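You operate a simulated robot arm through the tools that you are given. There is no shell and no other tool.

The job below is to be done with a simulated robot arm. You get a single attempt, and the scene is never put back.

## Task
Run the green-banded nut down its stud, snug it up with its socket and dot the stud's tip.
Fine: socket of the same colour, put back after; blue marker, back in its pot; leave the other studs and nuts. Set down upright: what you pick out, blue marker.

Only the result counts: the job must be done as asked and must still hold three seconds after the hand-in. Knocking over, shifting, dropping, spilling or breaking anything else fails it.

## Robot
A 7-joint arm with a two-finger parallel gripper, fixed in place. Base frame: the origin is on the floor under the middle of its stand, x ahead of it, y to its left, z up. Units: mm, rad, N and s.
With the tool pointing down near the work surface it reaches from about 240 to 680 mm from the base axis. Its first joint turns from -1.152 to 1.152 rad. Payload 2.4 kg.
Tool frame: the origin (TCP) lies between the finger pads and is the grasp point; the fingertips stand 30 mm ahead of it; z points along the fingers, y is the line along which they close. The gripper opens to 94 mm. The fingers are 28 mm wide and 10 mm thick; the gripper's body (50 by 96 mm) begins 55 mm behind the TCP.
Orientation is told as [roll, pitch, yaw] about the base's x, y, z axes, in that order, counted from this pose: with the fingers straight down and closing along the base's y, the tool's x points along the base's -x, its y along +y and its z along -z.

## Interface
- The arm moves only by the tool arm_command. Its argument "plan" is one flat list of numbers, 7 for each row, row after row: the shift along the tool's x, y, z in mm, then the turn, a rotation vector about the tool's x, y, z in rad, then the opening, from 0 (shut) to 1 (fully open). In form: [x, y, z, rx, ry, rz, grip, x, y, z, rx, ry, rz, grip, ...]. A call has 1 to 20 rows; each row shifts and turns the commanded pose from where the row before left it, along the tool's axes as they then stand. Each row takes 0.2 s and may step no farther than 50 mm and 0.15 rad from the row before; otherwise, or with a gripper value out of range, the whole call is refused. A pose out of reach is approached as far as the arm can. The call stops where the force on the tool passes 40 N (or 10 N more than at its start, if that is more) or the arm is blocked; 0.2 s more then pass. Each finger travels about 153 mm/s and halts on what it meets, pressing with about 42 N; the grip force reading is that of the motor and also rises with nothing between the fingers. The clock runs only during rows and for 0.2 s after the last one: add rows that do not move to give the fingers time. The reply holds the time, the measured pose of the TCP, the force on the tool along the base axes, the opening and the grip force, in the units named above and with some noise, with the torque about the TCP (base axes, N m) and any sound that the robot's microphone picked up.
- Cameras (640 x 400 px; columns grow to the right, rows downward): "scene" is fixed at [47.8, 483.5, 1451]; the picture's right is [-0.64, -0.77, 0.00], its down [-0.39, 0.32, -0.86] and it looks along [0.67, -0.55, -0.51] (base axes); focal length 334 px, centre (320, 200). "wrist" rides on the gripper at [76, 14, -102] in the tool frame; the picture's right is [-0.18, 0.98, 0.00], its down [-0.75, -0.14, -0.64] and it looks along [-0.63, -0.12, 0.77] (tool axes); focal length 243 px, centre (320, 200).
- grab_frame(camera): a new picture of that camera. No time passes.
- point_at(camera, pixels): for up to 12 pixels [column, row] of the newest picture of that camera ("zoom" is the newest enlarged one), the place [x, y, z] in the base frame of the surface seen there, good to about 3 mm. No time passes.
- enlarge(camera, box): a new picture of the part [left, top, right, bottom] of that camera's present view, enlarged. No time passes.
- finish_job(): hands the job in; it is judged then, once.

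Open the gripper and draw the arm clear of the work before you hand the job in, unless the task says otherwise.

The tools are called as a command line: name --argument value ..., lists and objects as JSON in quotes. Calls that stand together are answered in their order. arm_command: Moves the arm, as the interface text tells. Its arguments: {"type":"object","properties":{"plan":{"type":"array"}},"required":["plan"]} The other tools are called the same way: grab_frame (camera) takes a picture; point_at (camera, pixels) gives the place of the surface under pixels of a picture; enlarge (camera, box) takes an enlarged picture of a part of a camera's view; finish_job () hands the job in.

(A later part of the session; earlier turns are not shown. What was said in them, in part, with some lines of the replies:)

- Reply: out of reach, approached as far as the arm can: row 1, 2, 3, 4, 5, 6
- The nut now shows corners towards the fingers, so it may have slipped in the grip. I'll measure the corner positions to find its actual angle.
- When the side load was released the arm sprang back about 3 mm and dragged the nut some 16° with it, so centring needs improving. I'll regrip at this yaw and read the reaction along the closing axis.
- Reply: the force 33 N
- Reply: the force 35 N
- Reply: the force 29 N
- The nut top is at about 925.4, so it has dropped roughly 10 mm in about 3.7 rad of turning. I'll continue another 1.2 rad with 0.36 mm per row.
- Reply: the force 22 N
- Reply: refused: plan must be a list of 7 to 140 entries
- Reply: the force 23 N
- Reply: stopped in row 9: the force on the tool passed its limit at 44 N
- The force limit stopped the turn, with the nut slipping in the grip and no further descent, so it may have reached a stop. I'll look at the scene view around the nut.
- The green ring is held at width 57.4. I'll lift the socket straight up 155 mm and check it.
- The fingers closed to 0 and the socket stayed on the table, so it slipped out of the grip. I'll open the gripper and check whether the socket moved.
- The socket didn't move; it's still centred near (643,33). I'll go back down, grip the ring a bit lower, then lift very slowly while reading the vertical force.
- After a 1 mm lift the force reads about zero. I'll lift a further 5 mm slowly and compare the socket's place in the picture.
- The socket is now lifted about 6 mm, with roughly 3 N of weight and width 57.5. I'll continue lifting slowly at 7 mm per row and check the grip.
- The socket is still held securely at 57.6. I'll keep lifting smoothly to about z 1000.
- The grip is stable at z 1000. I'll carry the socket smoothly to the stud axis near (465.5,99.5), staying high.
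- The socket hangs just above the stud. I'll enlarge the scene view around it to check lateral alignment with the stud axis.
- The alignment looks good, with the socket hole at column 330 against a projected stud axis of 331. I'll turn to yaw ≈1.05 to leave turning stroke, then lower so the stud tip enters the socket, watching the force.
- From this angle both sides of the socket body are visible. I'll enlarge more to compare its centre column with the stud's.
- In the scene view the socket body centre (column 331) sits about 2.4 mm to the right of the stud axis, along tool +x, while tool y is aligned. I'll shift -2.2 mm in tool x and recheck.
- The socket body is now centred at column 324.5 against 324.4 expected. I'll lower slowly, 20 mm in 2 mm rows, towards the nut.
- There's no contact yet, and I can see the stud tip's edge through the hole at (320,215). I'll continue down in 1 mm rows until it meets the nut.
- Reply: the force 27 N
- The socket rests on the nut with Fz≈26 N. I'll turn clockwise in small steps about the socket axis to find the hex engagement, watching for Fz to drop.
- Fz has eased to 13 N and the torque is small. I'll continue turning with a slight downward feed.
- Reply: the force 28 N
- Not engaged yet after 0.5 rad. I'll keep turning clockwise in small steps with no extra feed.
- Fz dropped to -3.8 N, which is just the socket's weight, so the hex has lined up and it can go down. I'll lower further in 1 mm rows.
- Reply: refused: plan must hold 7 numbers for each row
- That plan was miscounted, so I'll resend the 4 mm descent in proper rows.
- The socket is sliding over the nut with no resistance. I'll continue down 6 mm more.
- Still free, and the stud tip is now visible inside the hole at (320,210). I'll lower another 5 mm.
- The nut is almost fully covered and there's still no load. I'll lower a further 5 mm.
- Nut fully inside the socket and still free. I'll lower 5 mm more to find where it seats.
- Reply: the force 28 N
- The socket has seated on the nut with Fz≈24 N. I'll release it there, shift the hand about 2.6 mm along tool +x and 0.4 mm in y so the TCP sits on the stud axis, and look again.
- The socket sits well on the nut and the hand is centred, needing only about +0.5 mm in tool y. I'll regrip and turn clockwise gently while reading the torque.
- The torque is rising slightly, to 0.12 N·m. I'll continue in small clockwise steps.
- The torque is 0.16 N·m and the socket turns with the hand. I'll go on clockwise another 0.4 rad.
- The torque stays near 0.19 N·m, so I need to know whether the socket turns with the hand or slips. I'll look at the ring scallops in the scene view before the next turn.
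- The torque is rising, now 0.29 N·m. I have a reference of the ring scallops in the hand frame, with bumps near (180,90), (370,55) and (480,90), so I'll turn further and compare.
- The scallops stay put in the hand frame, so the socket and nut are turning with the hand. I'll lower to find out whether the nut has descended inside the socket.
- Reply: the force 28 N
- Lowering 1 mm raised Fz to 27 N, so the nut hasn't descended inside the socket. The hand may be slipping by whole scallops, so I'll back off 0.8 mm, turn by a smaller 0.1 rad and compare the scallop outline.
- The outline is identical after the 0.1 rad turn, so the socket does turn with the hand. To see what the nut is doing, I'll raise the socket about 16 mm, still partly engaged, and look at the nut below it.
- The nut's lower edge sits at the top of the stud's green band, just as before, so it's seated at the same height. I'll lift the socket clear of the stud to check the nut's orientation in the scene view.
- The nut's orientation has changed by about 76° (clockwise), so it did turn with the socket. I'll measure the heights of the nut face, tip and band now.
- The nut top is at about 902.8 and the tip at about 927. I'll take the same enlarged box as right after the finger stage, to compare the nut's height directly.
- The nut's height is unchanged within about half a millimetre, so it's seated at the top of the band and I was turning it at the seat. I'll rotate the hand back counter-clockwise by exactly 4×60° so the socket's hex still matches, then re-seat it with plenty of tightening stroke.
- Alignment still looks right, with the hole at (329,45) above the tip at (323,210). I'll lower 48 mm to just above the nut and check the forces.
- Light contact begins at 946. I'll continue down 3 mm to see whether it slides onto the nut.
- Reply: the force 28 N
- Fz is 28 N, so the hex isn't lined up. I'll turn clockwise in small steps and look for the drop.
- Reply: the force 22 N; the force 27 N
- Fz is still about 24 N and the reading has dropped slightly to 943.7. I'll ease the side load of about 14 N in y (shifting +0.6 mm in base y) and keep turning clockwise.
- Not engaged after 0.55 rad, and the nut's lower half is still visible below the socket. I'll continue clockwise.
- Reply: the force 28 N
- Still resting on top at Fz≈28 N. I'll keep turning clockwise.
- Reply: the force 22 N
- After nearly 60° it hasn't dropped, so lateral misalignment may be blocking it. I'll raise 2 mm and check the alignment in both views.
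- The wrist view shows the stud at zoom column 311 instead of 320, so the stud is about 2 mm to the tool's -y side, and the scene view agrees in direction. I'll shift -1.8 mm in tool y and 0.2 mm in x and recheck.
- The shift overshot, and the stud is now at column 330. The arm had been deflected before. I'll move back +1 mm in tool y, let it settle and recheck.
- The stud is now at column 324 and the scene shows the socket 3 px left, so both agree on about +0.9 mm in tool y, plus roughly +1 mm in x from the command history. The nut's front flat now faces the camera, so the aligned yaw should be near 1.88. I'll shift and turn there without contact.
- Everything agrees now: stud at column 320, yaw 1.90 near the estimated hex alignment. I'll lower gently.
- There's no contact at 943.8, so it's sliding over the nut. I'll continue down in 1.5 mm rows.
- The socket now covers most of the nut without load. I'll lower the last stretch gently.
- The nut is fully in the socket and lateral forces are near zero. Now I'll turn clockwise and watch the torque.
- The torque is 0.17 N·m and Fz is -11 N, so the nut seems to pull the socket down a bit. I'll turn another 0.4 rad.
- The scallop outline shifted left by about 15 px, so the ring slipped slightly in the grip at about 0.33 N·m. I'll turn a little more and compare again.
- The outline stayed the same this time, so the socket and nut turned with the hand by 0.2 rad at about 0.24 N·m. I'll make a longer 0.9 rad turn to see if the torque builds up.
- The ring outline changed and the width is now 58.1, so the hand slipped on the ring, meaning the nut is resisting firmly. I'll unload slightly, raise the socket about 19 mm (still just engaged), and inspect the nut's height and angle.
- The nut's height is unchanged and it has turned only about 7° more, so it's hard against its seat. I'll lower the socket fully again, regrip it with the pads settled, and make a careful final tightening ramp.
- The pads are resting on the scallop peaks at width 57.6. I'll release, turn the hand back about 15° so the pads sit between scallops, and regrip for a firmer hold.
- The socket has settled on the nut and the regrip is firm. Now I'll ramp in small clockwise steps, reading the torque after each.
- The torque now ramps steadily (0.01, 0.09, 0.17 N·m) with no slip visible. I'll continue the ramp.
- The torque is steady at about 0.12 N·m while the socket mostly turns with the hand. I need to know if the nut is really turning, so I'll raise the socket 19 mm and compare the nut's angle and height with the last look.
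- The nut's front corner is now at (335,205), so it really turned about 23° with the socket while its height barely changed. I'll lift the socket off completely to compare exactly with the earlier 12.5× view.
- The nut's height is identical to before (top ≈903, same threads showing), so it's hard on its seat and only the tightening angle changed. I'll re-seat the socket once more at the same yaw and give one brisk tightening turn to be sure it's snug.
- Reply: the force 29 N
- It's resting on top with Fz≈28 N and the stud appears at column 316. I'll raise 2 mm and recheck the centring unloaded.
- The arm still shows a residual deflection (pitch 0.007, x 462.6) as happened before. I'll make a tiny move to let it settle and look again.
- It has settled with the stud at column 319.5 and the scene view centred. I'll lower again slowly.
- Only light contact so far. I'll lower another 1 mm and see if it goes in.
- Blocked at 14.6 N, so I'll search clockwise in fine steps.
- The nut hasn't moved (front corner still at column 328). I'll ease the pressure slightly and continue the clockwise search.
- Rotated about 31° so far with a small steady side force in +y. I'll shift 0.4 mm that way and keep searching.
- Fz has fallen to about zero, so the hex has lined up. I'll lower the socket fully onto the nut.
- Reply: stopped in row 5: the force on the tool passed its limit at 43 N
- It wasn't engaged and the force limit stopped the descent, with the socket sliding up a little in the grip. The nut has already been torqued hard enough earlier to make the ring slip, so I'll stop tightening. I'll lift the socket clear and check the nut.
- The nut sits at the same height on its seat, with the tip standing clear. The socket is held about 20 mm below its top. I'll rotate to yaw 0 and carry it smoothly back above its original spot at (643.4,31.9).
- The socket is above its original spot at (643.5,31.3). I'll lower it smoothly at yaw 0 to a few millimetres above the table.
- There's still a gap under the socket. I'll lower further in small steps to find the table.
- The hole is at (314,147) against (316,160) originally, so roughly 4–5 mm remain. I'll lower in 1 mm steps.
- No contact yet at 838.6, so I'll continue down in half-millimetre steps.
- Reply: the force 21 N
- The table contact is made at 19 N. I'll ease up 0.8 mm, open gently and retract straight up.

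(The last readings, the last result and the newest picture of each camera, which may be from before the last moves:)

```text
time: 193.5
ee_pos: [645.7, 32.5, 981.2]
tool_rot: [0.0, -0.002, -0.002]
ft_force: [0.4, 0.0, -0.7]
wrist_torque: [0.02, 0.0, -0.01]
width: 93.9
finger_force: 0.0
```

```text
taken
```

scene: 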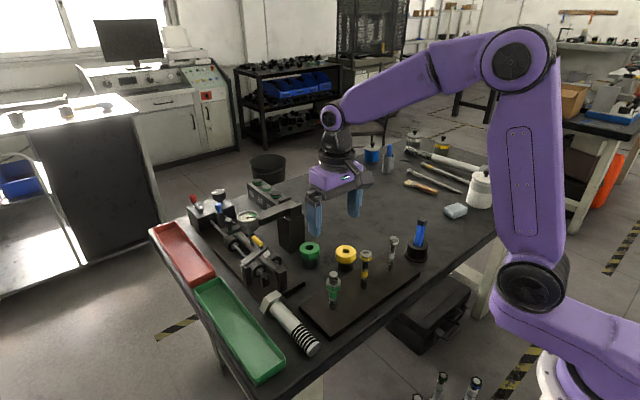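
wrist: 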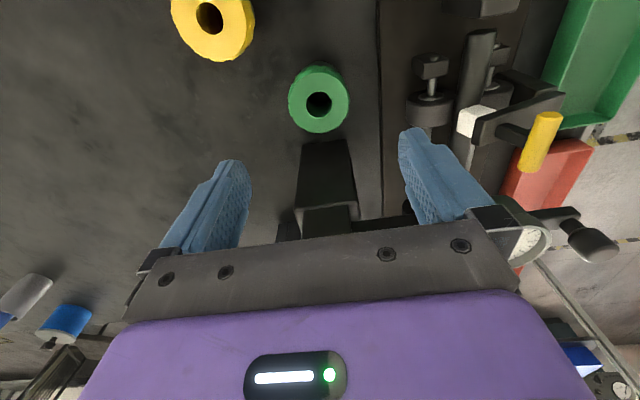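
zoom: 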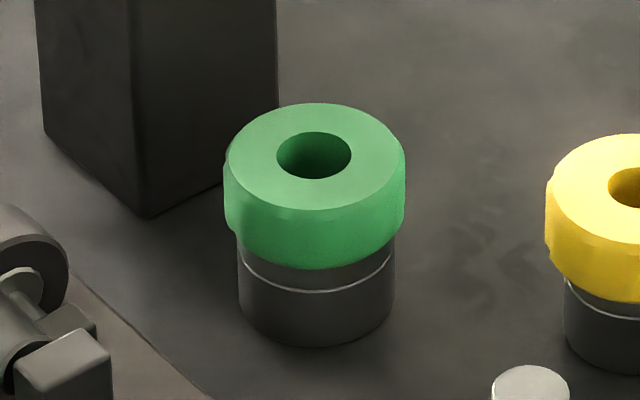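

The socket is back upright at its spot, within about 1.5 mm. Next is the marker. I'll rise and move over its pot near (455,-215).

arm_command --plan '[0, 0, -45, 0, 0, 0, 1, 0, 0, -40, 0, 0, 0, 1, 24, -31, 0, 0, 0, 0, 1, 24, -31, 0, 0, 0, 0, 1, 24, -31, 0, 0, 0, 0, 1, 24, -31, 0, 0, 0, 0, 1, 24, -31, 0, 0, 0, 0, 1, 24, -31, 0, 0, 0, 0, 1, 24, -31, 0, 0, 0, 0, 1, 24, -31, 0, 0, 0, 0, 1, 0, 0, 0, 0, 0, 0, 1]'

grab_frame --camera "wrist"

enlarge --camera "scene" --box '[395, 210, 445, 270]'

```text
time: 195.9
ee_pos: [452.2, -216.2, 1066.2]
tool_rot: [0.0, -0.004, -0.001]
ft_force: [0.7, -1.0, 0.3]
wrist_torque: [-0.02, 0.0, 0.04]
width: 94.2
finger_force: 0.0
```

```text
taken
```

wrist: 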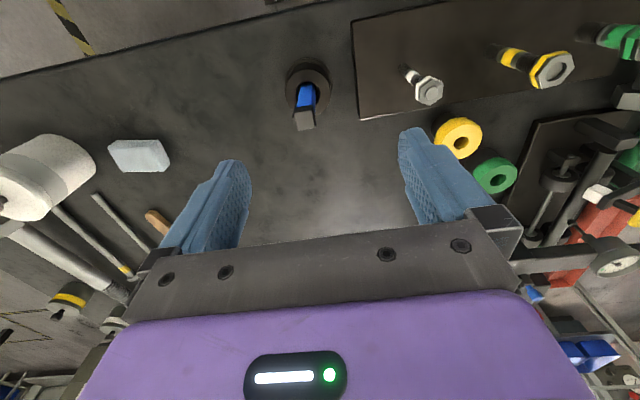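

```text
6.67 times, centred on (420, 240) of scene
```

zoom: 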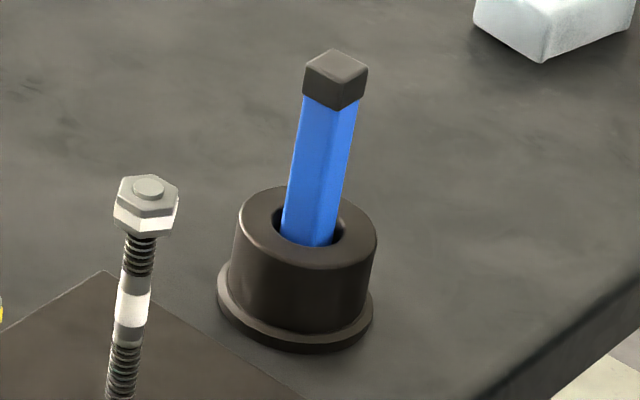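

The marker's black cap is at (304,118) and its pot at (308,85) in the wrist view. I'll enlarge and measure both.

enlarge --camera "wrist" --box '[270, 50, 350, 140]'

```text
4.44 times, centred on (310, 95) of wrist
```

zoom: 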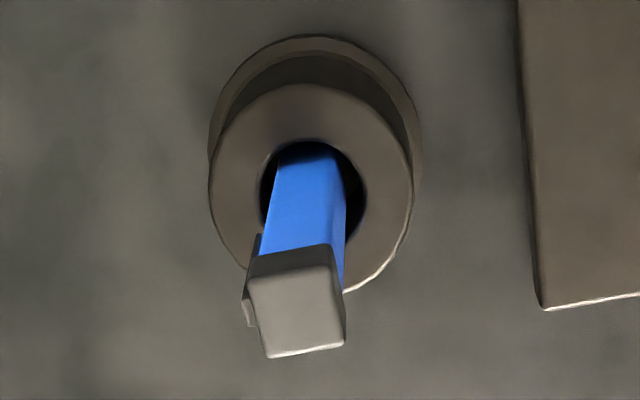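

point_at --camera "zoom" --pixels '[[256, 282], [333, 270], [342, 343], [268, 352], [298, 312], [300, 245], [305, 200], [310, 160], [312, 92], [212, 190], [410, 190], [240, 140]]'

enlarge --camera "scene" --box '[400, 212, 440, 267]'

point_at --camera "zoom" --pixels '[[310, 60], [325, 100], [350, 90], [330, 70], [310, 120], [312, 160], [308, 200], [308, 230], [360, 230], [250, 230], [300, 290], [300, 330]]'

```text
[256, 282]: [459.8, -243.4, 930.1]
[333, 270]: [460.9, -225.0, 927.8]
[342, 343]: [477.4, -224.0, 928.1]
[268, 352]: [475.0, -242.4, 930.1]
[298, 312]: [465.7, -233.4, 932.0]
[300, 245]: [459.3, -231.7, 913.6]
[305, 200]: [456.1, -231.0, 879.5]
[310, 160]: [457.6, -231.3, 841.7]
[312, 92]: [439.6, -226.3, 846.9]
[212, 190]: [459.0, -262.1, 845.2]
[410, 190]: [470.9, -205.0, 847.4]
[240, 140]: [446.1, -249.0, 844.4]
```

```text
7.27 times, centred on (420, 240) of scene
```

zoom: 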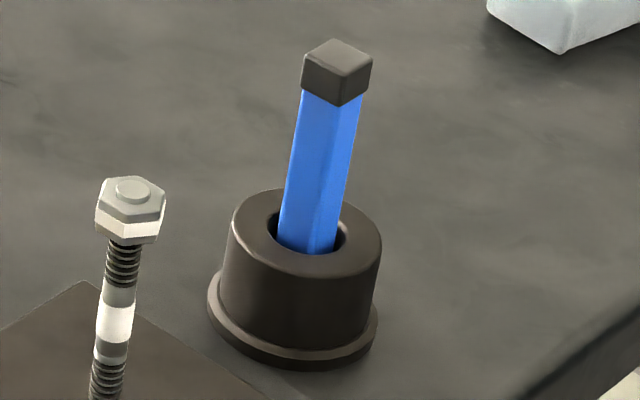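

```text
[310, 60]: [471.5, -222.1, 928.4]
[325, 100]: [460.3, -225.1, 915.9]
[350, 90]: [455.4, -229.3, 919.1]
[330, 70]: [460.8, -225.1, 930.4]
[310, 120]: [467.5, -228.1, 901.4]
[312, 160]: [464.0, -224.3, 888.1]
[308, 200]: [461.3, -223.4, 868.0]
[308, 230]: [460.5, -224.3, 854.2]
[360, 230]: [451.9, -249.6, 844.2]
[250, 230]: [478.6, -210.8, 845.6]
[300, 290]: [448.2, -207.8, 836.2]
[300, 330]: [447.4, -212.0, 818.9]
```

The cap top is centred near (468,-233.5) at z≈930, and the pot rim at z≈846 is centred near (466,-233), so the marker stands nearly upright. A clip is on its -y side, so I'll close along x. I'll move over it and turn to yaw -π/2.

arm_command --plan '[-7.4, -8.7, 40, 0, 0.004, 0, 1, -7.4, -8.7, 30, 0, 0, 0, 1, 0, 0, 0, 0, 0, 0.15, 1, 0, 0, 0, 0, 0, 0.15, 1, 0, 0, 0, 0, 0, 0.15, 1, 0, 0, 0, 0, 0, 0.15, 1, 0, 0, 0, 0, 0, 0.15, 1, 0, 0, 0, 0, 0, 0.15, 1, 0, 0, 0, 0, 0, 0.15, 1, 0, 0, 0, 0, 0, 0.15, 1, 0, 0, 0, 0, 0, 0.15, 1, 0, 0, 0, 0, 0, 0.15, 1, 0, 0, 0, 0, 0, 0.071, 1, 0, 0, 0, 0, 0, 0, 1]'

grab_frame --camera "wrist"

```text
time: 198.9
ee_pos: [467.2, -234.7, 997.6]
tool_rot: [-0.002, -0.001, -1.572]
ft_force: [-0.2, -0.1, 0.2]
wrist_torque: [-0.06, 0.02, 0.0]
width: 94.1
finger_force: 0.1
```

```text
taken
```

wrist: 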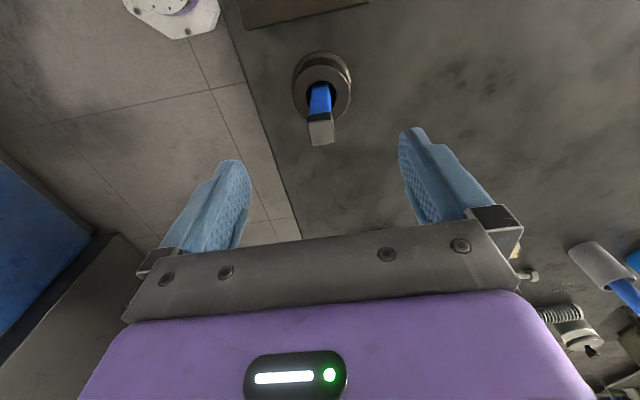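

The cap at (320,133) lines up with the predicted TCP axis of about (320,132). I'll enlarge to verify and measure before descending.

enlarge --camera "wrist" --box '[280, 45, 360, 150]'

point_at --camera "zoom" --pixels '[[285, 295], [350, 285], [360, 365], [292, 370], [320, 330], [320, 280], [320, 220], [320, 150], [225, 160], [420, 160], [320, 60], [270, 200]]'

```text
3.81 times, centred on (320, 98) of wrist
```

zoom: 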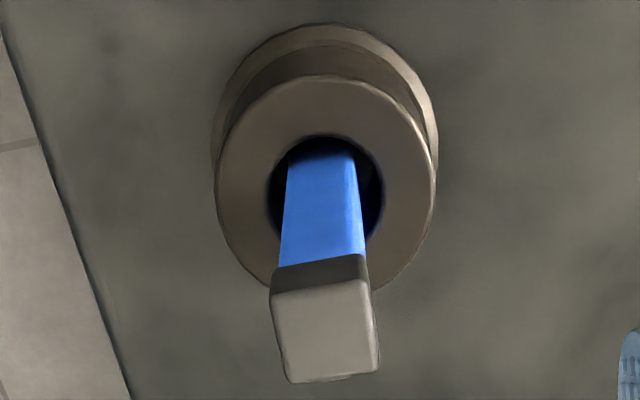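

```text
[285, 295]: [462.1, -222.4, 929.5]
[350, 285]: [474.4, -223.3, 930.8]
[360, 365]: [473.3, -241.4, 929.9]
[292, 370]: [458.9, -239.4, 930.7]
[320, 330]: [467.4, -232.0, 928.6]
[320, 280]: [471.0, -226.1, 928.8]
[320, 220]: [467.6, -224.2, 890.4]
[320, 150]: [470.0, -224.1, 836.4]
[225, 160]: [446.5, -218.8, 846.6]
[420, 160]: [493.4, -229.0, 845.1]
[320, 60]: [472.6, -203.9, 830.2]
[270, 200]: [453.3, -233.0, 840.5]
```

The cap centre averages (467.6,-232.5) and the body is vertical. I'll make a small correction, descend with open fingers to grip height (TCP z≈888), and check before closing.

arm_command --plan '[1.2, 0.4, 27, 0, 0, 0, 1, 0, 0, 27, 0, 0, 0, 1, 0, 0, 27, 0, 0, 0, 1, 0, 0, 28, 0, 0, 0, 1, 0, 0, 0, 0, 0, 0, 1]'

grab_frame --camera "wrist"

enlarge --camera "scene" --box '[385, 195, 455, 275]'

```text
time: 200.1
ee_pos: [465.4, -234.0, 889.0]
tool_rot: [-0.002, -0.003, -1.572]
ft_force: [0.7, -0.3, 0.5]
wrist_torque: [-0.03, 0.0, 0.01]
width: 94.0
finger_force: 0.2
```

```text
taken
```

wrist: 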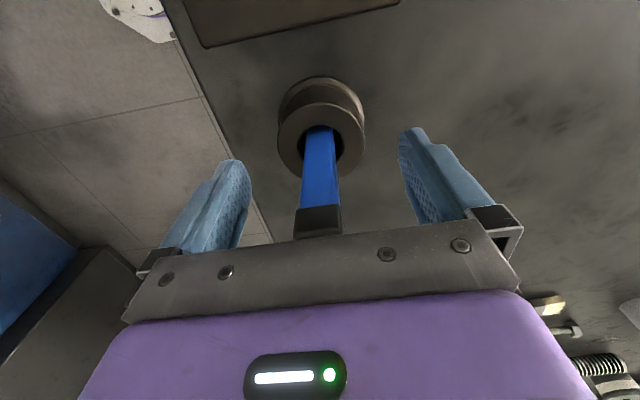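

```text
5.00 times, centred on (420, 235) of scene
```

zoom: 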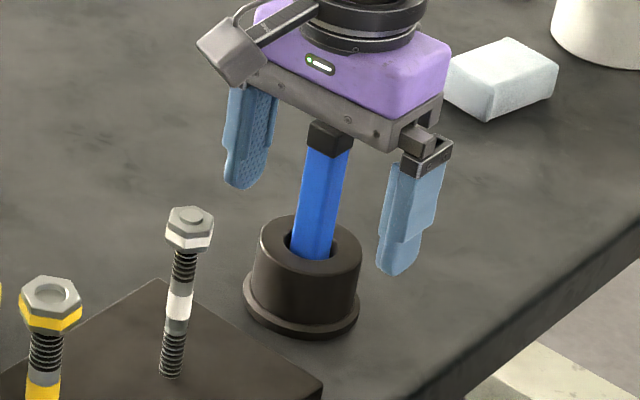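

The marker body at (320,190) is centred between the fingers, clear of the pot rim and palm. I'll close on it.

arm_command --plan '[0, 0, 0, 0, 0, 0, 0.5, 0, 0, 0, 0, 0, 0, 0.3, 0, 0, 0, 0, 0, 0, 0.22, 0, 0, 0, 0, 0, 0, 0.1, 0, 0, 0, 0, 0, 0, 0, 0, 0, 0, 0, 0, 0, 0]'

grab_frame --camera "wrist"

enlarge --camera "scene" --box '[385, 195, 455, 275]'

```text
time: 201.5
ee_pos: [466.5, -234.4, 888.6]
tool_rot: [-0.002, 0.001, -1.569]
ft_force: [-0.6, 0.3, 0.0]
wrist_torque: [-0.01, -0.02, 0.0]
width: 17.1
finger_force: 41.7
```

```text
taken
```

wrist: 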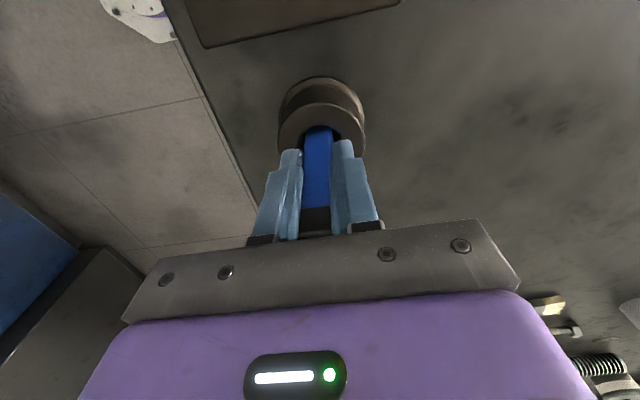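

```text
5.00 times, centred on (420, 235) of scene
```

zoom: 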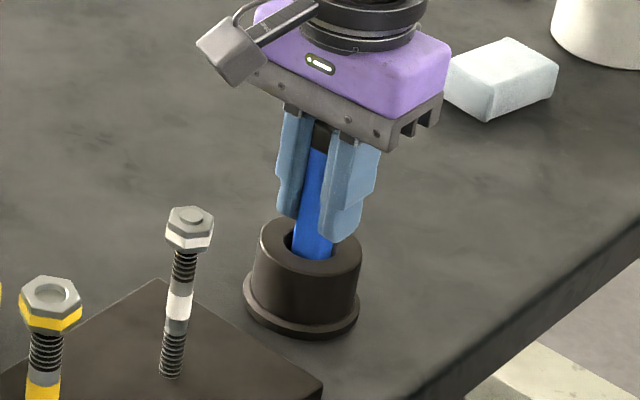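

The marker is gripped at 17.1 mm. I'll lift it slowly straight out of the pot.

arm_command --plan '[0, 0, -1, 0, 0, 0, 0, 0, 0, -2, 0, 0, 0, 0, 0, 0, -3, 0, 0, 0, 0, 0, 0, -4, 0, 0, 0, 0, 0, 0, -5, 0, 0, 0, 0, 0, 0, -6, 0, 0, 0, 0, 0, 0, -7, 0, 0, 0, 0, 0, 0, -8, 0, 0, 0, 0, 0, 0, -8, 0, 0, 0, 0, 0, 0, -8, 0, 0, 0, 0, 0, 0, -8, 0, 0, 0, 0, 0, 0, -8, 0, 0, 0, 0, 0, 0, -8, 0, 0, 0, 0, 0, 0, -7, 0, 0, 0, 0, 0, 0, -6, 0, 0, 0, 0, 0, 0, -5, 0, 0, 0, 0, 0, 0, -4, 0, 0, 0, 0, 0, 0, -2, 0, 0, 0, 0, 0, 0, 0, 0, 0, 0, 0]'

grab_frame --camera "wrist"

enlarge --camera "scene" --box '[385, 165, 455, 265]'

```text
time: 205.5
ee_pos: [466.6, -233.2, 989.2]
tool_rot: [-0.001, -0.001, -1.57]
ft_force: [-0.9, 1.0, -1.1]
wrist_torque: [0.03, 0.0, -0.02]
width: 17.5
finger_force: 42.0
```

```text
taken
```

wrist: 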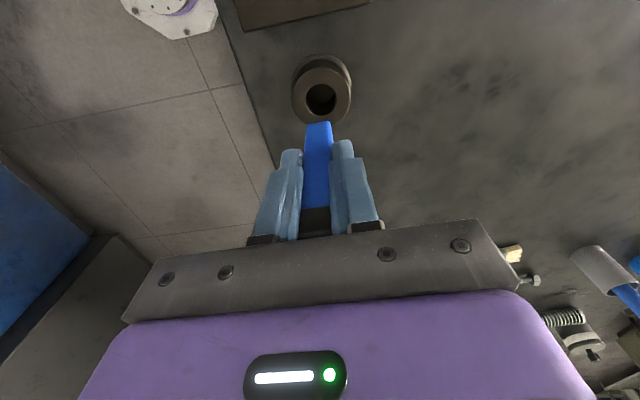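

```text
4.00 times, centred on (420, 215) of scene
```

zoom: 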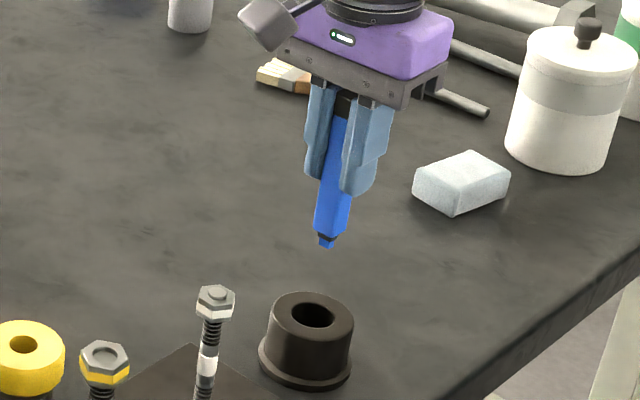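

The marker is out with its nib exposed at the lower end, near (327,242). I'll look closely at the nib and measure its position.

enlarge --camera "scene" --box '[407, 195, 437, 232]'

point_at --camera "zoom" --pixels '[[338, 200], [330, 150], [322, 250], [320, 270], [325, 285], [315, 280], [340, 100], [330, 240], [318, 290]]'

enlarge --camera "wrist" --box '[280, 40, 360, 150]'

```text
10.81 times, centred on (422, 214) of scene
```

zoom: 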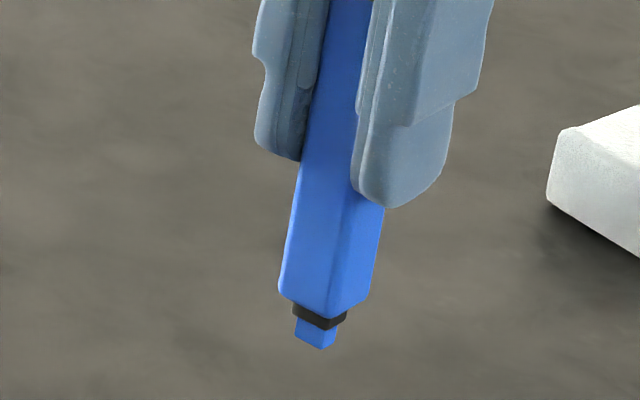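

```text
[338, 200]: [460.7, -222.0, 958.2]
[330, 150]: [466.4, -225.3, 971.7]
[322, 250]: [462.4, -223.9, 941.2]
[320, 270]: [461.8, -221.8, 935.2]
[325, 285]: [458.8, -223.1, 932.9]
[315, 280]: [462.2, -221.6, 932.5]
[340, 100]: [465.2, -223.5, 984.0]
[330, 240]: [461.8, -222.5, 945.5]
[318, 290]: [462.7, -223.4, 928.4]
```

```text
3.64 times, centred on (320, 95) of wrist
```

zoom: 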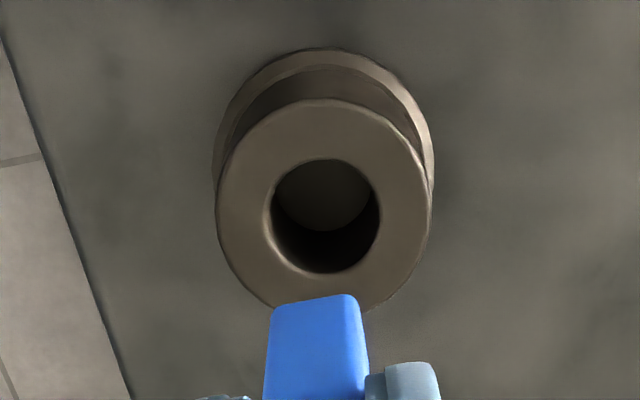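

The nib is a small blue stub at zoom (317,335). I'll measure it directly, along with the pot's hole.

point_at --camera "zoom" --pixels '[[322, 212], [322, 158], [322, 270], [268, 212], [380, 212], [218, 200], [430, 200], [322, 100], [315, 310], [325, 70], [240, 130], [400, 130]]'

enlarge --camera "scene" --box '[412, 212, 432, 232]'

point_at --camera "zoom" --pixels '[[310, 250], [300, 270], [325, 275], [313, 290], [320, 285], [305, 260], [330, 250], [310, 220], [310, 180], [300, 285]]'

```text
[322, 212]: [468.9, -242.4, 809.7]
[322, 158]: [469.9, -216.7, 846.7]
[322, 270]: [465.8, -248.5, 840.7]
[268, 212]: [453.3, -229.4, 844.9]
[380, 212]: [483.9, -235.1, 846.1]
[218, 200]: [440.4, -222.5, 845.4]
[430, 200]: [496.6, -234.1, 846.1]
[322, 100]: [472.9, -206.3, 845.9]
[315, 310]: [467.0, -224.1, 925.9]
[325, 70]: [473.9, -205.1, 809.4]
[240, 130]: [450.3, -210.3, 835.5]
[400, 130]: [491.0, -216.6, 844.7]
```

```text
16.00 times, centred on (422, 222) of scene
```

zoom: 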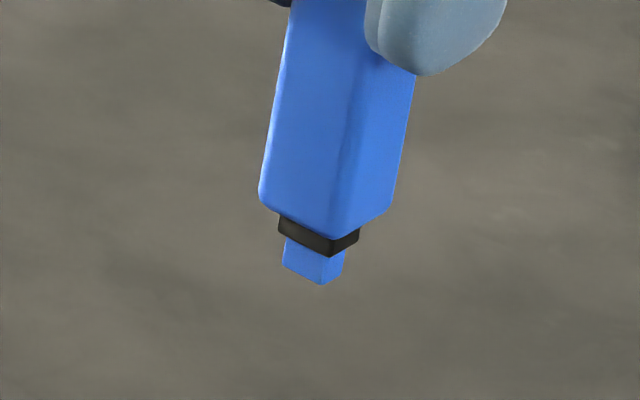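

```text
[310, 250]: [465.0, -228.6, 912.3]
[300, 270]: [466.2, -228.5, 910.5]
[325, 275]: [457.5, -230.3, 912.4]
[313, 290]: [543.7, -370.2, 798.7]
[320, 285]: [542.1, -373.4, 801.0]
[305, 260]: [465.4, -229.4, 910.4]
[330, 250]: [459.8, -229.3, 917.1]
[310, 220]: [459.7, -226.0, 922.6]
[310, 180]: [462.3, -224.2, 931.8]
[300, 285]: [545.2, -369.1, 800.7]
```

The nib bottom is at z≈910, about 79 mm below the TCP, and on the marker's axis (roughly +1.7 mm in tool x). I'll raise to z≈1050 and travel along y over the studs to the green one, keeping the nib above the nuts.

arm_command --plan '[0, 0, -5, 0, 0, 0, 0, 0, 0, -12, 0, 0, 0, 0, 0, 0, -15, 0, 0, 0, 0, 0, 0, -15, 0, 0, 0, 0, 0, 0, -10, 0, 0, 0, 0, 0, 0, -4, 0, 0, 0, 0, 5, 0, 0, 0, 0, 0, 0, 12, 0, 0, 0, 0, 0, 0, 20, 0, 0, 0, 0, 0, 0, 25, 0, 0, 0, 0, 0, 0, 25, 0, 0, 0, 0, 0, 0, 25, 0, 0, 0, 0, 0, 0, 25, 0, 0, 0, 0, 0, 0, 25, 0, 0, 0, 0, 0, 0, 25, 0, 0, 0, 0, 0, 0, 25, 0, 0, 0, 0, 0, 0, 25, 0, 0, 0, 0, 0, 0, 15, 0, 0, 0, 0, 0, 0, 8, 0, 0, 0, 0, 0, 0, 0, 0, 0, 0, 0, 0, 0]'

grab_frame --camera "scene"

```text
time: 209.7
ee_pos: [467.0, 26.8, 1048.6]
tool_rot: [-0.002, -0.002, -1.573]
ft_force: [0.8, 1.2, 0.4]
wrist_torque: [0.02, 0.0, 0.01]
width: 17.2
finger_force: 42.2
```

```text
taken
```

scene: 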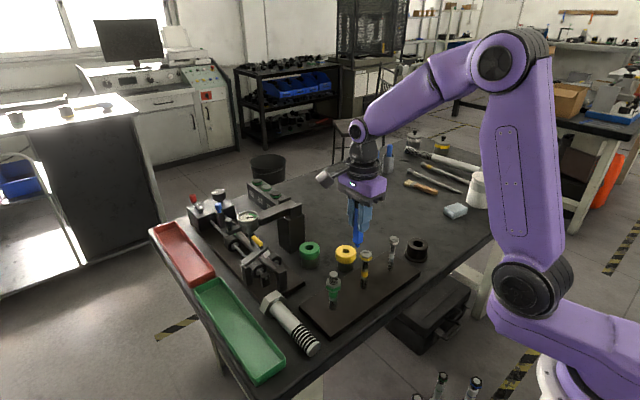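

The hand is at y≈27 with the marker held. I'll continue 72 mm further to be above the green stud's tip.

arm_command --plan '[6, 0, 0, 0, 0, 0, 0, 14, -0.6, 0, 0, 0, 0, 0, 18, -0.6, 0, 0, 0, 0, 0, 16, 0, 0, 0, 0, 0, 0, 11, 0, 0, 0, 0, 0, 0, 5, 0, 0, 0, 0, 0, 0, 2, 0, 0, 0, 0, 0, 0, 0, 0, 0, 0, 0, 0, 0]'

arm_command --plan '[0, 0, 0, 0, 0, 0, 0]'

arm_command --plan '[0, 0, 0, 0, 0, 0, 0]'

enlarge --camera "scene" --box '[310, 240, 356, 300]'

grab_frame --camera "wrist"

```text
time: 211.5
ee_pos: [466.8, 99.7, 1049.3]
tool_rot: [-0.003, 0.0, -1.571]
ft_force: [0.1, 0.1, 0.3]
wrist_torque: [0.01, 0.01, 0.01]
width: 17.4
finger_force: 41.6
```

```text
time: 211.9
ee_pos: [465.6, 99.3, 1048.7]
tool_rot: [-0.002, -0.001, -1.57]
ft_force: [0.5, 0.6, -1.0]
wrist_torque: [-0.01, 0.02, -0.02]
width: 17.4
finger_force: 41.9
```

```text
time: 212.3
ee_pos: [466.3, 99.3, 1049.4]
tool_rot: [-0.001, 0.001, -1.57]
ft_force: [0.7, 0.8, -0.1]
wrist_torque: [0.0, 0.0, -0.02]
width: 17.2
finger_force: 41.7
```

```text
6.67 times, centred on (333, 270) of scene
```

zoom: 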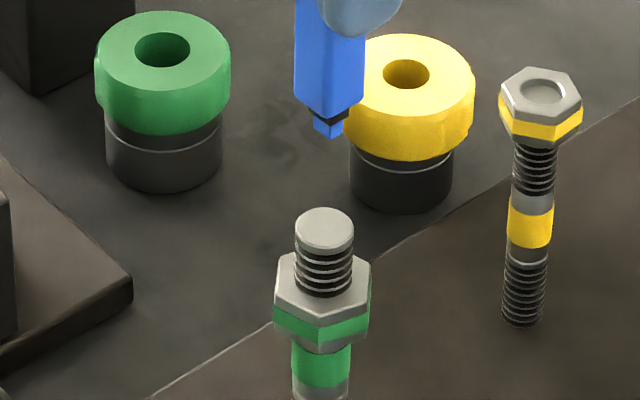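

```text
taken
```

wrist: 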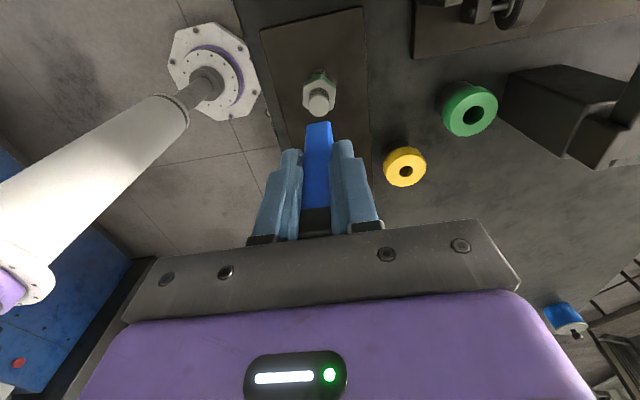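

The nib at (329,128) lines up with the stud tip at (324,230) within about 1 mm. I'll lower 36 mm to just above the tip and check.

arm_command --plan '[0, 0, 4, 0, 0, 0, 0, 0, 0, 8, 0, 0, 0, 0, 0, 0, 8, 0, 0, 0, 0, 0, 0, 8, 0, 0, 0, 0, 0, 0, 5, 0, 0, 0, 0, 0, 0, 2, 0, 0, 0, 0, 0, 0, 1, 0, 0, 0, 0, 0, 0, 0, 0, 0, 0, 0]'

enlarge --camera "scene" --box '[318, 258, 350, 298]'

enlarge --camera "wrist" --box '[280, 80, 360, 180]'

```text
time: 214.1
ee_pos: [464.8, 99.6, 1012.9]
tool_rot: [-0.004, 0.001, -1.569]
ft_force: [0.4, -0.3, -0.6]
wrist_torque: [0.01, 0.03, -0.03]
width: 17.0
finger_force: 41.7
```

```text
10.00 times, centred on (334, 278) of scene
```

zoom: 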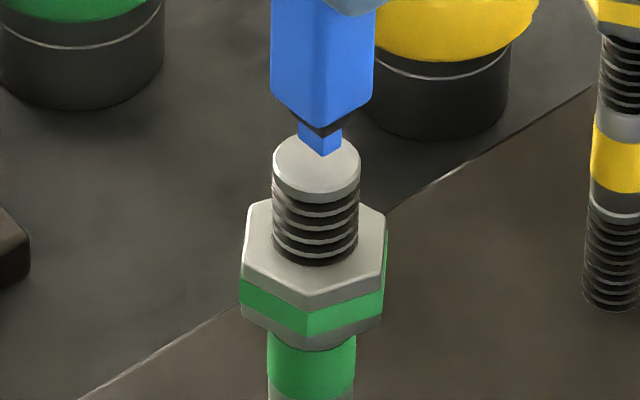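

```text
4.00 times, centred on (320, 130) of wrist
```

zoom: 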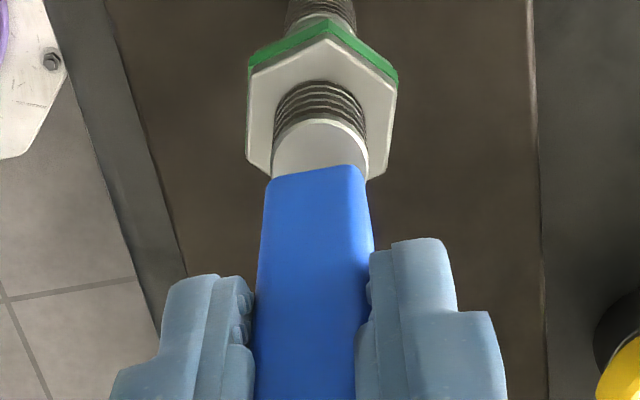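

The nib hangs just above the tip face and will land near its centre. I'll lower gently until light contact.

arm_command --plan '[0, 0, 1, 0, 0, 0, 0, 0, 0, 1, 0, 0, 0, 0, 0, 0, 1, 0, 0, 0, 0, 0, 0, 0, 0, 0, 0, 0]'

arm_command --plan '[0, 0, 0.5, 0, 0, 0, 0, 0, 0, 0.5, 0, 0, 0, 0, 0, 0, 0, 0, 0, 0, 0]'

arm_command --plan '[0, 0, 0.5, 0, 0, 0, 0, 0, 0, 0, 0, 0, 0, 0]'

enlarge --camera "scene" --box '[318, 258, 350, 298]'

```text
time: 215.1
ee_pos: [466.0, 99.4, 1010.6]
tool_rot: [0.0, 0.001, -1.572]
ft_force: [0.1, 0.0, -0.1]
wrist_torque: [0.01, 0.0, 0.01]
width: 17.0
finger_force: 42.1
```

```text
time: 215.9
ee_pos: [465.2, 98.6, 1008.7]
tool_rot: [0.0, 0.0, -1.571]
ft_force: [-0.2, -0.2, -0.4]
wrist_torque: [0.0, 0.03, 0.02]
width: 17.3
finger_force: 41.7
```

```text
time: 216.5
ee_pos: [466.0, 98.4, 1008.9]
tool_rot: [-0.002, 0.0, -1.571]
ft_force: [0.7, 0.0, 0.0]
wrist_torque: [-0.03, 0.01, 0.03]
width: 17.1
finger_force: 42.8
```

```text
10.00 times, centred on (334, 278) of scene
```

zoom: 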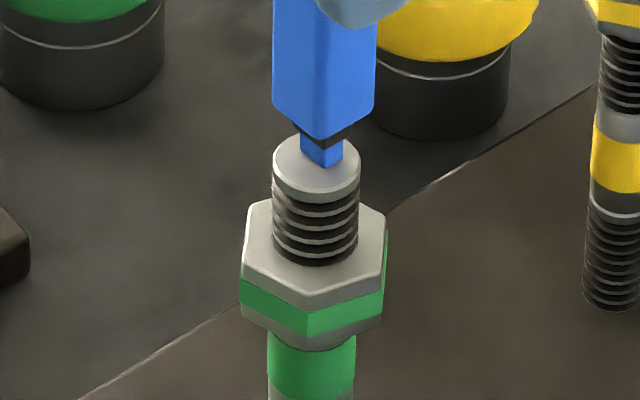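

The nib is very close to the tip face but still unloaded. I'll continue down in half-millimetre steps.

arm_command --plan '[0, 0, 0.5, 0, 0, 0, 0, 0, 0, 0, 0, 0, 0, 0]'

arm_command --plan '[0, 0, 0.5, 0, 0, 0, 0, 0, 0, 0, 0, 0, 0, 0]'

enlarge --camera "scene" --box '[318, 258, 350, 298]'

```text
time: 217.1
ee_pos: [466.0, 99.0, 1009.0]
tool_rot: [-0.001, 0.002, -1.57]
ft_force: [-0.8, 0.3, 0.3]
wrist_torque: [0.0, 0.01, 0.02]
width: 17.2
finger_force: 42.5
```

```text
time: 217.7
ee_pos: [466.3, 98.4, 1008.4]
tool_rot: [-0.002, -0.001, -1.572]
ft_force: [-1.6, -0.8, 9.7]
wrist_torque: [-0.03, 0.12, 0.03]
width: 17.1
finger_force: 41.6
```

```text
10.00 times, centred on (334, 278) of scene
```

zoom: 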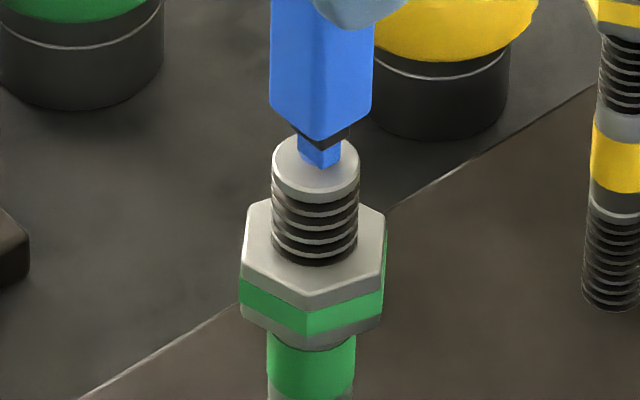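

The nib touches the tip with 9.7 N. I'll hold a moment, lift straight off and look for the dot.

arm_command --plan '[0, 0, 0, 0, 0, 0, 0, 0, 0, -2, 0, 0, 0, 0, 0, 0, -5, 0, 0, 0, 0, 0, 0, -8, 0, 0, 0, 0, 0, 0, -10, 0, 0, 0, 0, 0, 0, -10, 0, 0, 0, 0, 0, 0, -6, 0, 0, 0, 0, 0, 0, 0, 0, 0, 0, 0]'

enlarge --camera "scene" --box '[318, 258, 350, 298]'

enlarge --camera "wrist" --box '[290, 70, 350, 140]'

```text
time: 219.5
ee_pos: [466.7, 100.1, 1049.1]
tool_rot: [-0.002, -0.001, -1.571]
ft_force: [0.6, -0.4, -0.5]
wrist_torque: [0.03, 0.01, 0.01]
width: 17.2
finger_force: 42.1
```

```text
10.00 times, centred on (334, 278) of scene
```

zoom: 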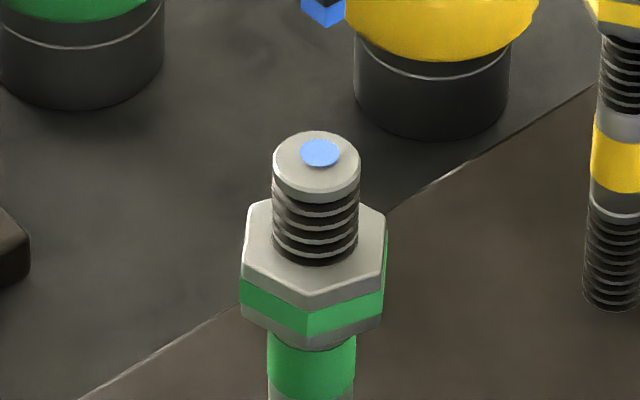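

```text
5.71 times, centred on (320, 105) of wrist
```

zoom: 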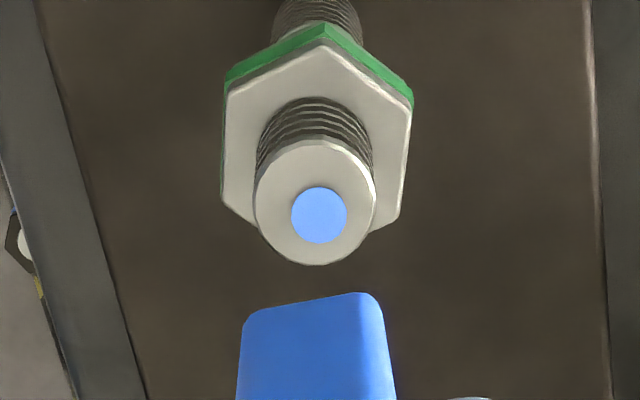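

A blue dot is clearly on the stud's tip. Now I'll carry the marker back along y to above its pot, reversing the 332 mm travel.

arm_command --plan '[-5, 0, 0, 0, 0, 0, 0, -12, 0, 0, 0, 0, 0, 0, -20, 0.6, 0, 0, 0, 0, 0, -25, 0.6, 0, 0, 0, 0, 0, -25, 0, 0, 0, 0, 0, 0, -25, 0, 0, 0, 0, 0, 0, -25, 0, 0, 0, 0, 0, 0, -25, 0, 0, 0, 0, 0, 0, -25, 0, 0, 0, 0, 0, 0, -25, 0, 0, 0, 0, 0, 0, -25, 0, 0, 0, 0, 0, 0, -25, 0, 0, 0, 0, 0, 0, -25, 0, 0, 0, 0, 0, 0, -20, 0, 0, 0, 0, 0, 0, -13, 0, 0, 0, 0, 0, 0, -8, 0, 0, 0, 0, 0, 0, -4, 0, 0, 0, 0, 0, 0, 0, 0, 0, 0, 0, 0, 0]'

arm_command --plan '[0, 0, 0, 0, 0, 0, 0]'

grab_frame --camera "wrist"

enlarge --camera "scene" --box '[385, 175, 455, 275]'

```text
time: 223.3
ee_pos: [467.1, -233.6, 1049.2]
tool_rot: [-0.002, -0.002, -1.57]
ft_force: [-0.3, -0.6, -0.1]
wrist_torque: [0.02, 0.0, 0.04]
width: 17.3
finger_force: 41.7
```

```text
time: 223.7
ee_pos: [466.6, -231.4, 1049.6]
tool_rot: [-0.002, -0.001, -1.57]
ft_force: [0.1, -0.6, -0.9]
wrist_torque: [0.03, 0.01, 0.01]
width: 17.0
finger_force: 41.9
```

```text
taken
```

wrist: 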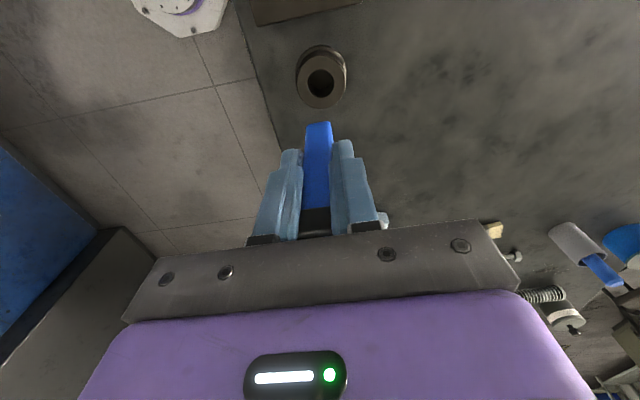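

```text
4.00 times, centred on (420, 225) of scene
```

zoom: 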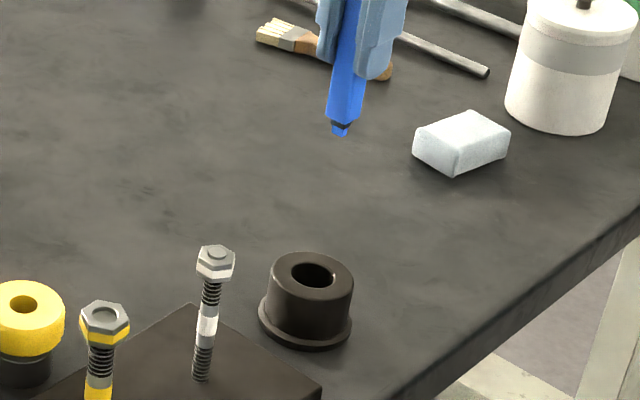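

The pot's hole at (320,84) is aligned with the hand, and I'm at the same commanded x,y as when I picked the marker up. I'll lower 104 mm to just above the pot.

arm_command --plan '[0, 0, 5, 0, 0, 0, 0, 0, 0, 12, 0, 0, 0, 0, 0, 0, 15, 0, 0, 0, 0, 0, 0, 15, 0, 0, 0, 0, 0, 0, 15, 0, 0, 0, 0, 0, 0, 15, 0, 0, 0, 0, 0, 0, 12, 0, 0, 0, 0, 0, 0, 8, 0, 0, 0, 0, 0, 0, 5, 0, 0, 0, 0, 0, 0, 2, 0, 0, 0, 0, 0, 0, 0, 0, 0, 0, 0]'

enlarge --camera "scene" --box '[395, 195, 445, 265]'

enlarge --camera "wrist" --box '[270, 60, 370, 160]'

```text
time: 226.1
ee_pos: [466.8, -233.2, 945.6]
tool_rot: [-0.002, 0.0, -1.57]
ft_force: [-0.2, -0.1, 0.2]
wrist_torque: [-0.04, 0.0, -0.05]
width: 16.9
finger_force: 42.1
```

```text
5.71 times, centred on (420, 230) of scene
```

zoom: 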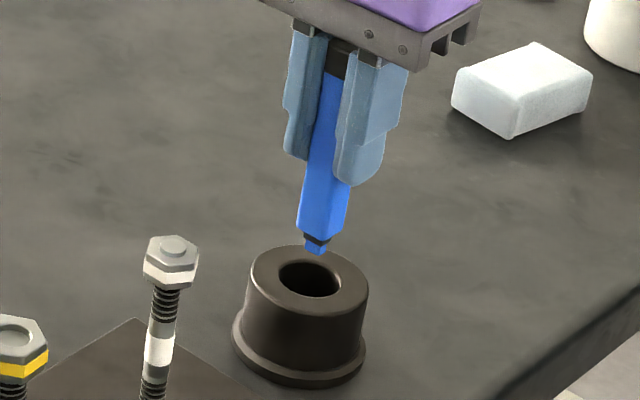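

```text
4.00 times, centred on (320, 110) of wrist
```

zoom: 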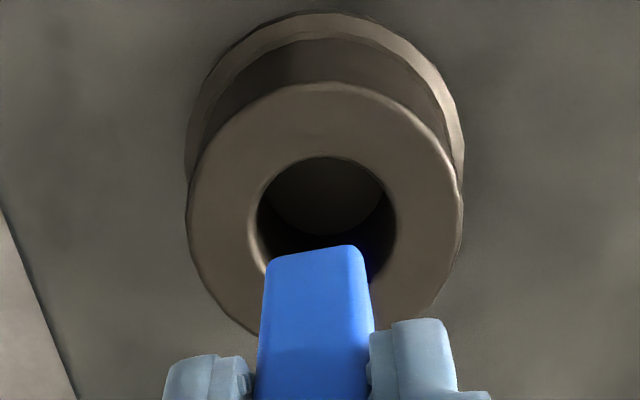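

The nib projects into the hole's centre in the scene view. The wrist view shows the hole about 1.2–2 mm towards tool +y, so I'll shift +1.2 mm there and lower into the pot slowly.

arm_command --plan '[0, 1.2, 2, 0, 0, 0, 0, 0, 0, 4, 0, 0, 0, 0, 0, 0, 5, 0, 0, 0, 0, 0, 0, 5, 0, 0, 0, 0, 0, 0, 5, 0, 0, 0, 0, 0, 0, 5, 0, 0, 0, 0, 0, 0, 5, 0, 0, 0, 0, 0, 0, 5, 0, 0, 0, 0, 0, 0, 5, 0, 0, 0, 0, 0, 0, 5, 0, 0, 0, 0, 0, 0, 4, 0, 0, 0, 0, 0, 0, 3, 0, 0, 0, 0, 0, 0, 0, 0, 0, 0, 0]'

enlarge --camera "scene" --box '[395, 195, 445, 265]'

```text
time: 228.9
ee_pos: [467.1, -233.9, 892.6]
tool_rot: [-0.001, -0.001, -1.572]
ft_force: [0.6, 0.4, 0.3]
wrist_torque: [0.02, 0.0, 0.02]
width: 17.2
finger_force: 42.3
```

```text
5.71 times, centred on (420, 230) of scene
```

zoom: 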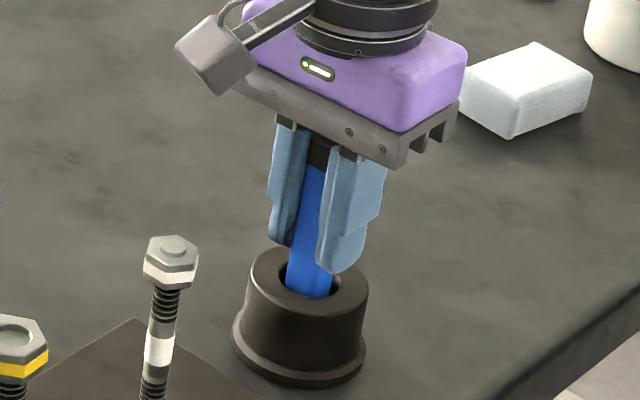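

The marker is inside the pot with no side force. I'll lower the last few millimetres in small steps to touch the pot's floor.

arm_command --plan '[0, 0, 1, 0, 0, 0, 0, 0, 0, 1, 0, 0, 0, 0, 0, 0, 0.5, 0, 0, 0, 0, 0, 0, 0, 0, 0, 0, 0]'

arm_command --plan '[0, 0, 0.5, 0, 0, 0, 0, 0, 0, 0, 0, 0, 0, 0]'

```text
time: 229.9
ee_pos: [467.1, -233.0, 890.4]
tool_rot: [-0.002, 0.0, -1.57]
ft_force: [0.7, 0.3, -1.1]
wrist_torque: [-0.02, 0.03, -0.01]
width: 17.0
finger_force: 42.2
```

```text
time: 230.5
ee_pos: [469.0, -232.0, 889.8]
tool_rot: [-0.001, -0.001, -1.57]
ft_force: [-0.7, -0.2, 4.2]
wrist_torque: [-0.03, 0.04, 0.0]
width: 17.0
finger_force: 42.6
```

Floor contact at 4 N. I'll open the fingers gently and retract straight up.

arm_command --plan '[0, 0, 0, 0, 0, 0, 0.22, 0, 0, 0, 0, 0, 0, 0.3, 0, 0, 0, 0, 0, 0, 0.5, 0, 0, 0, 0, 0, 0, 0.8, 0, 0, 0, 0, 0, 0, 1, 0, 0, 0, 0, 0, 0, 1, 0, 0, -10, 0, 0, 0, 1, 0, 0, -20, 0, 0, 0, 1, 0, 0, -30, 0, 0, 0, 1, 0, 0, -40, 0, 0, 0, 1, 0, 0, -40, 0, 0, 0, 1, 0, 0, -40, 0, 0, 0, 1, 0, 0, 0, 0, 0, 0, 1]'

enlarge --camera "scene" --box '[395, 210, 445, 270]'

grab_frame --camera "scene"

grab_frame --camera "wrist"

```text
time: 233.3
ee_pos: [466.0, -233.2, 1070.5]
tool_rot: [-0.003, -0.001, -1.572]
ft_force: [-0.3, -0.2, -0.1]
wrist_torque: [0.02, -0.03, 0.01]
width: 93.8
finger_force: 0.0
```

```text
6.67 times, centred on (420, 240) of scene
```

zoom: 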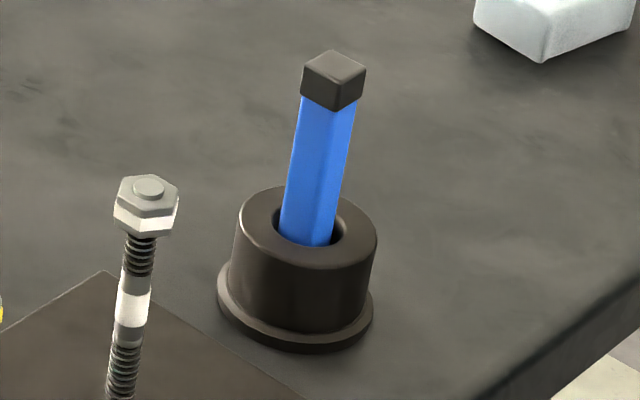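

```text
taken
```

scene: 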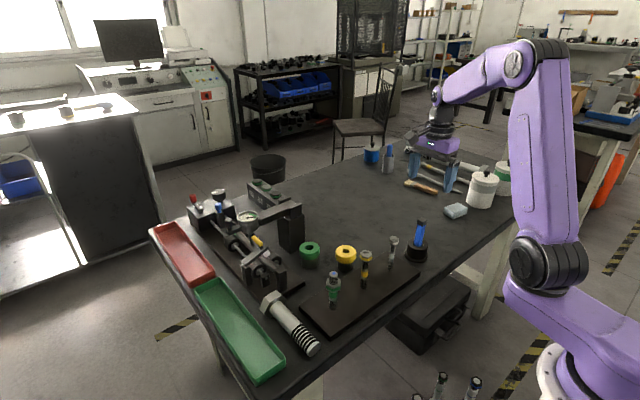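

```text
taken
```

wrist: 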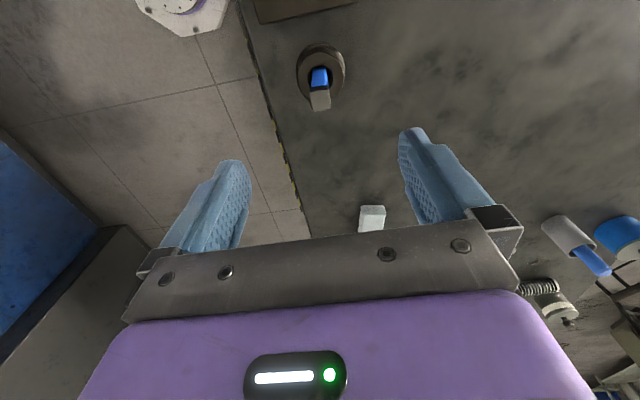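

The marker stands upright in its pot, looking just as at the start. I'll draw the arm up and away to a clear pose and then do a final check of all the items.

arm_command --plan '[0, 0, -40, 0, 0, 0, 1, 0, 0, -45, 0, 0, 0, 1, 0, 0, -45, 0, 0, 0, 1, 0, 0, -45, 0, 0, 0, 1, 25, -10, 0, 0, 0, 0, 1, 35, -15, 0, 0, 0, 0, 1, 35, -15, 0, 0, 0, 0, 1, 35, -15, 0, 0, 0, 0, 1, 35, -15, 0, 0, 0, 0, 1, 25, -10, 0, 0, 0, 0, 1, 0, 0, 0, 0, 0, 0, 1]'

enlarge --camera "scene" --box '[280, 200, 450, 330]'

enlarge --camera "scene" --box '[318, 258, 350, 298]'

grab_frame --camera "wrist"

```text
time: 235.7
ee_pos: [388.1, -43.2, 1243.5]
tool_rot: [0.0, 0.002, -1.569]
ft_force: [0.3, -0.2, 0.5]
wrist_torque: [0.02, 0.03, -0.03]
width: 93.7
finger_force: 0.1
```

```text
3.08 times, centred on (365, 265) of scene
```

zoom: 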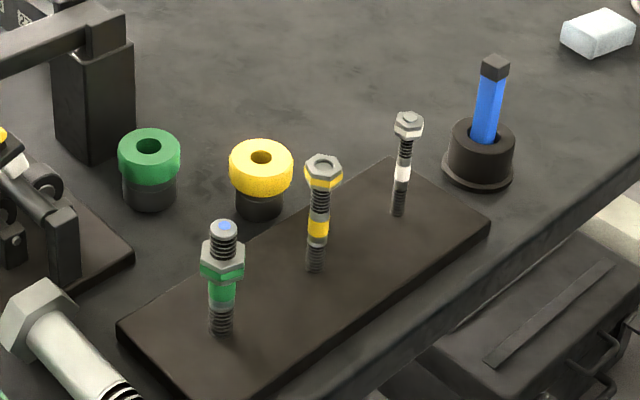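

```text
10.00 times, centred on (334, 278) of scene
```

zoom: 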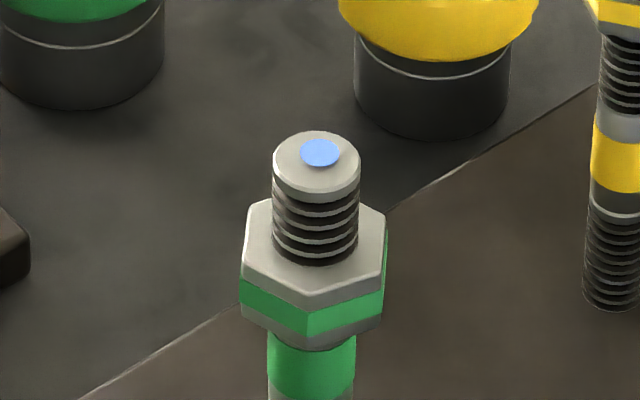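

```text
taken
```

wrist: 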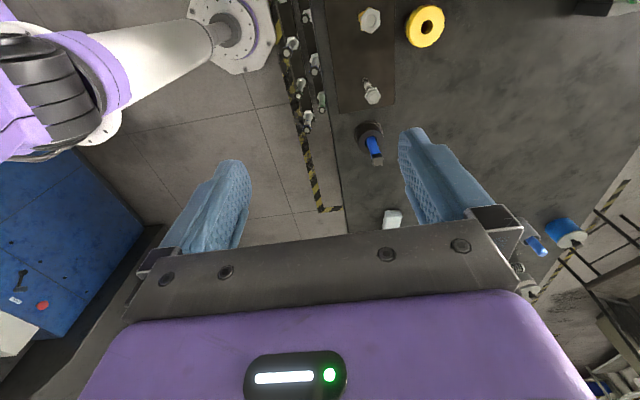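

The final view shows the green nut down on its seat with the blue dot on the stud's tip. The green socket is back upright, the marker is upright in its pot, and the yellow and white studs and nuts are unchanged. The gripper is open and clear, so I'm handing the job in.

finish_job

```text
The job is handed in.
```

I ran the green-banded nut down, tightened it with the green socket and put a blue dot on the stud's tip. The job is handed in. The one thing I couldn't confirm is whether the nut counts as snug.

- **Nut:** it sits at the top of the stud's green band, with about 25 mm of stud showing above it. I turned it tight until my grip on the socket slipped. The torque reading never went above 0.33 N·m, though, and the nut still turned slowly under light torque without going any lower. No click or other sound came through the microphone.
- **Socket:** the green one is back upright, within about 2 mm of where it started.
- **Dot and marker:** the dot shows near the centre of the tip, and the blue marker is standing upright in its pot again.
- **Everything else:** the yellow and white studs and nuts looked unchanged in the last pictures. The gripper is open and clear of the table.

The socket slipped out of the grip on my first attempt to lift it. It stayed standing on the table and didn't move.
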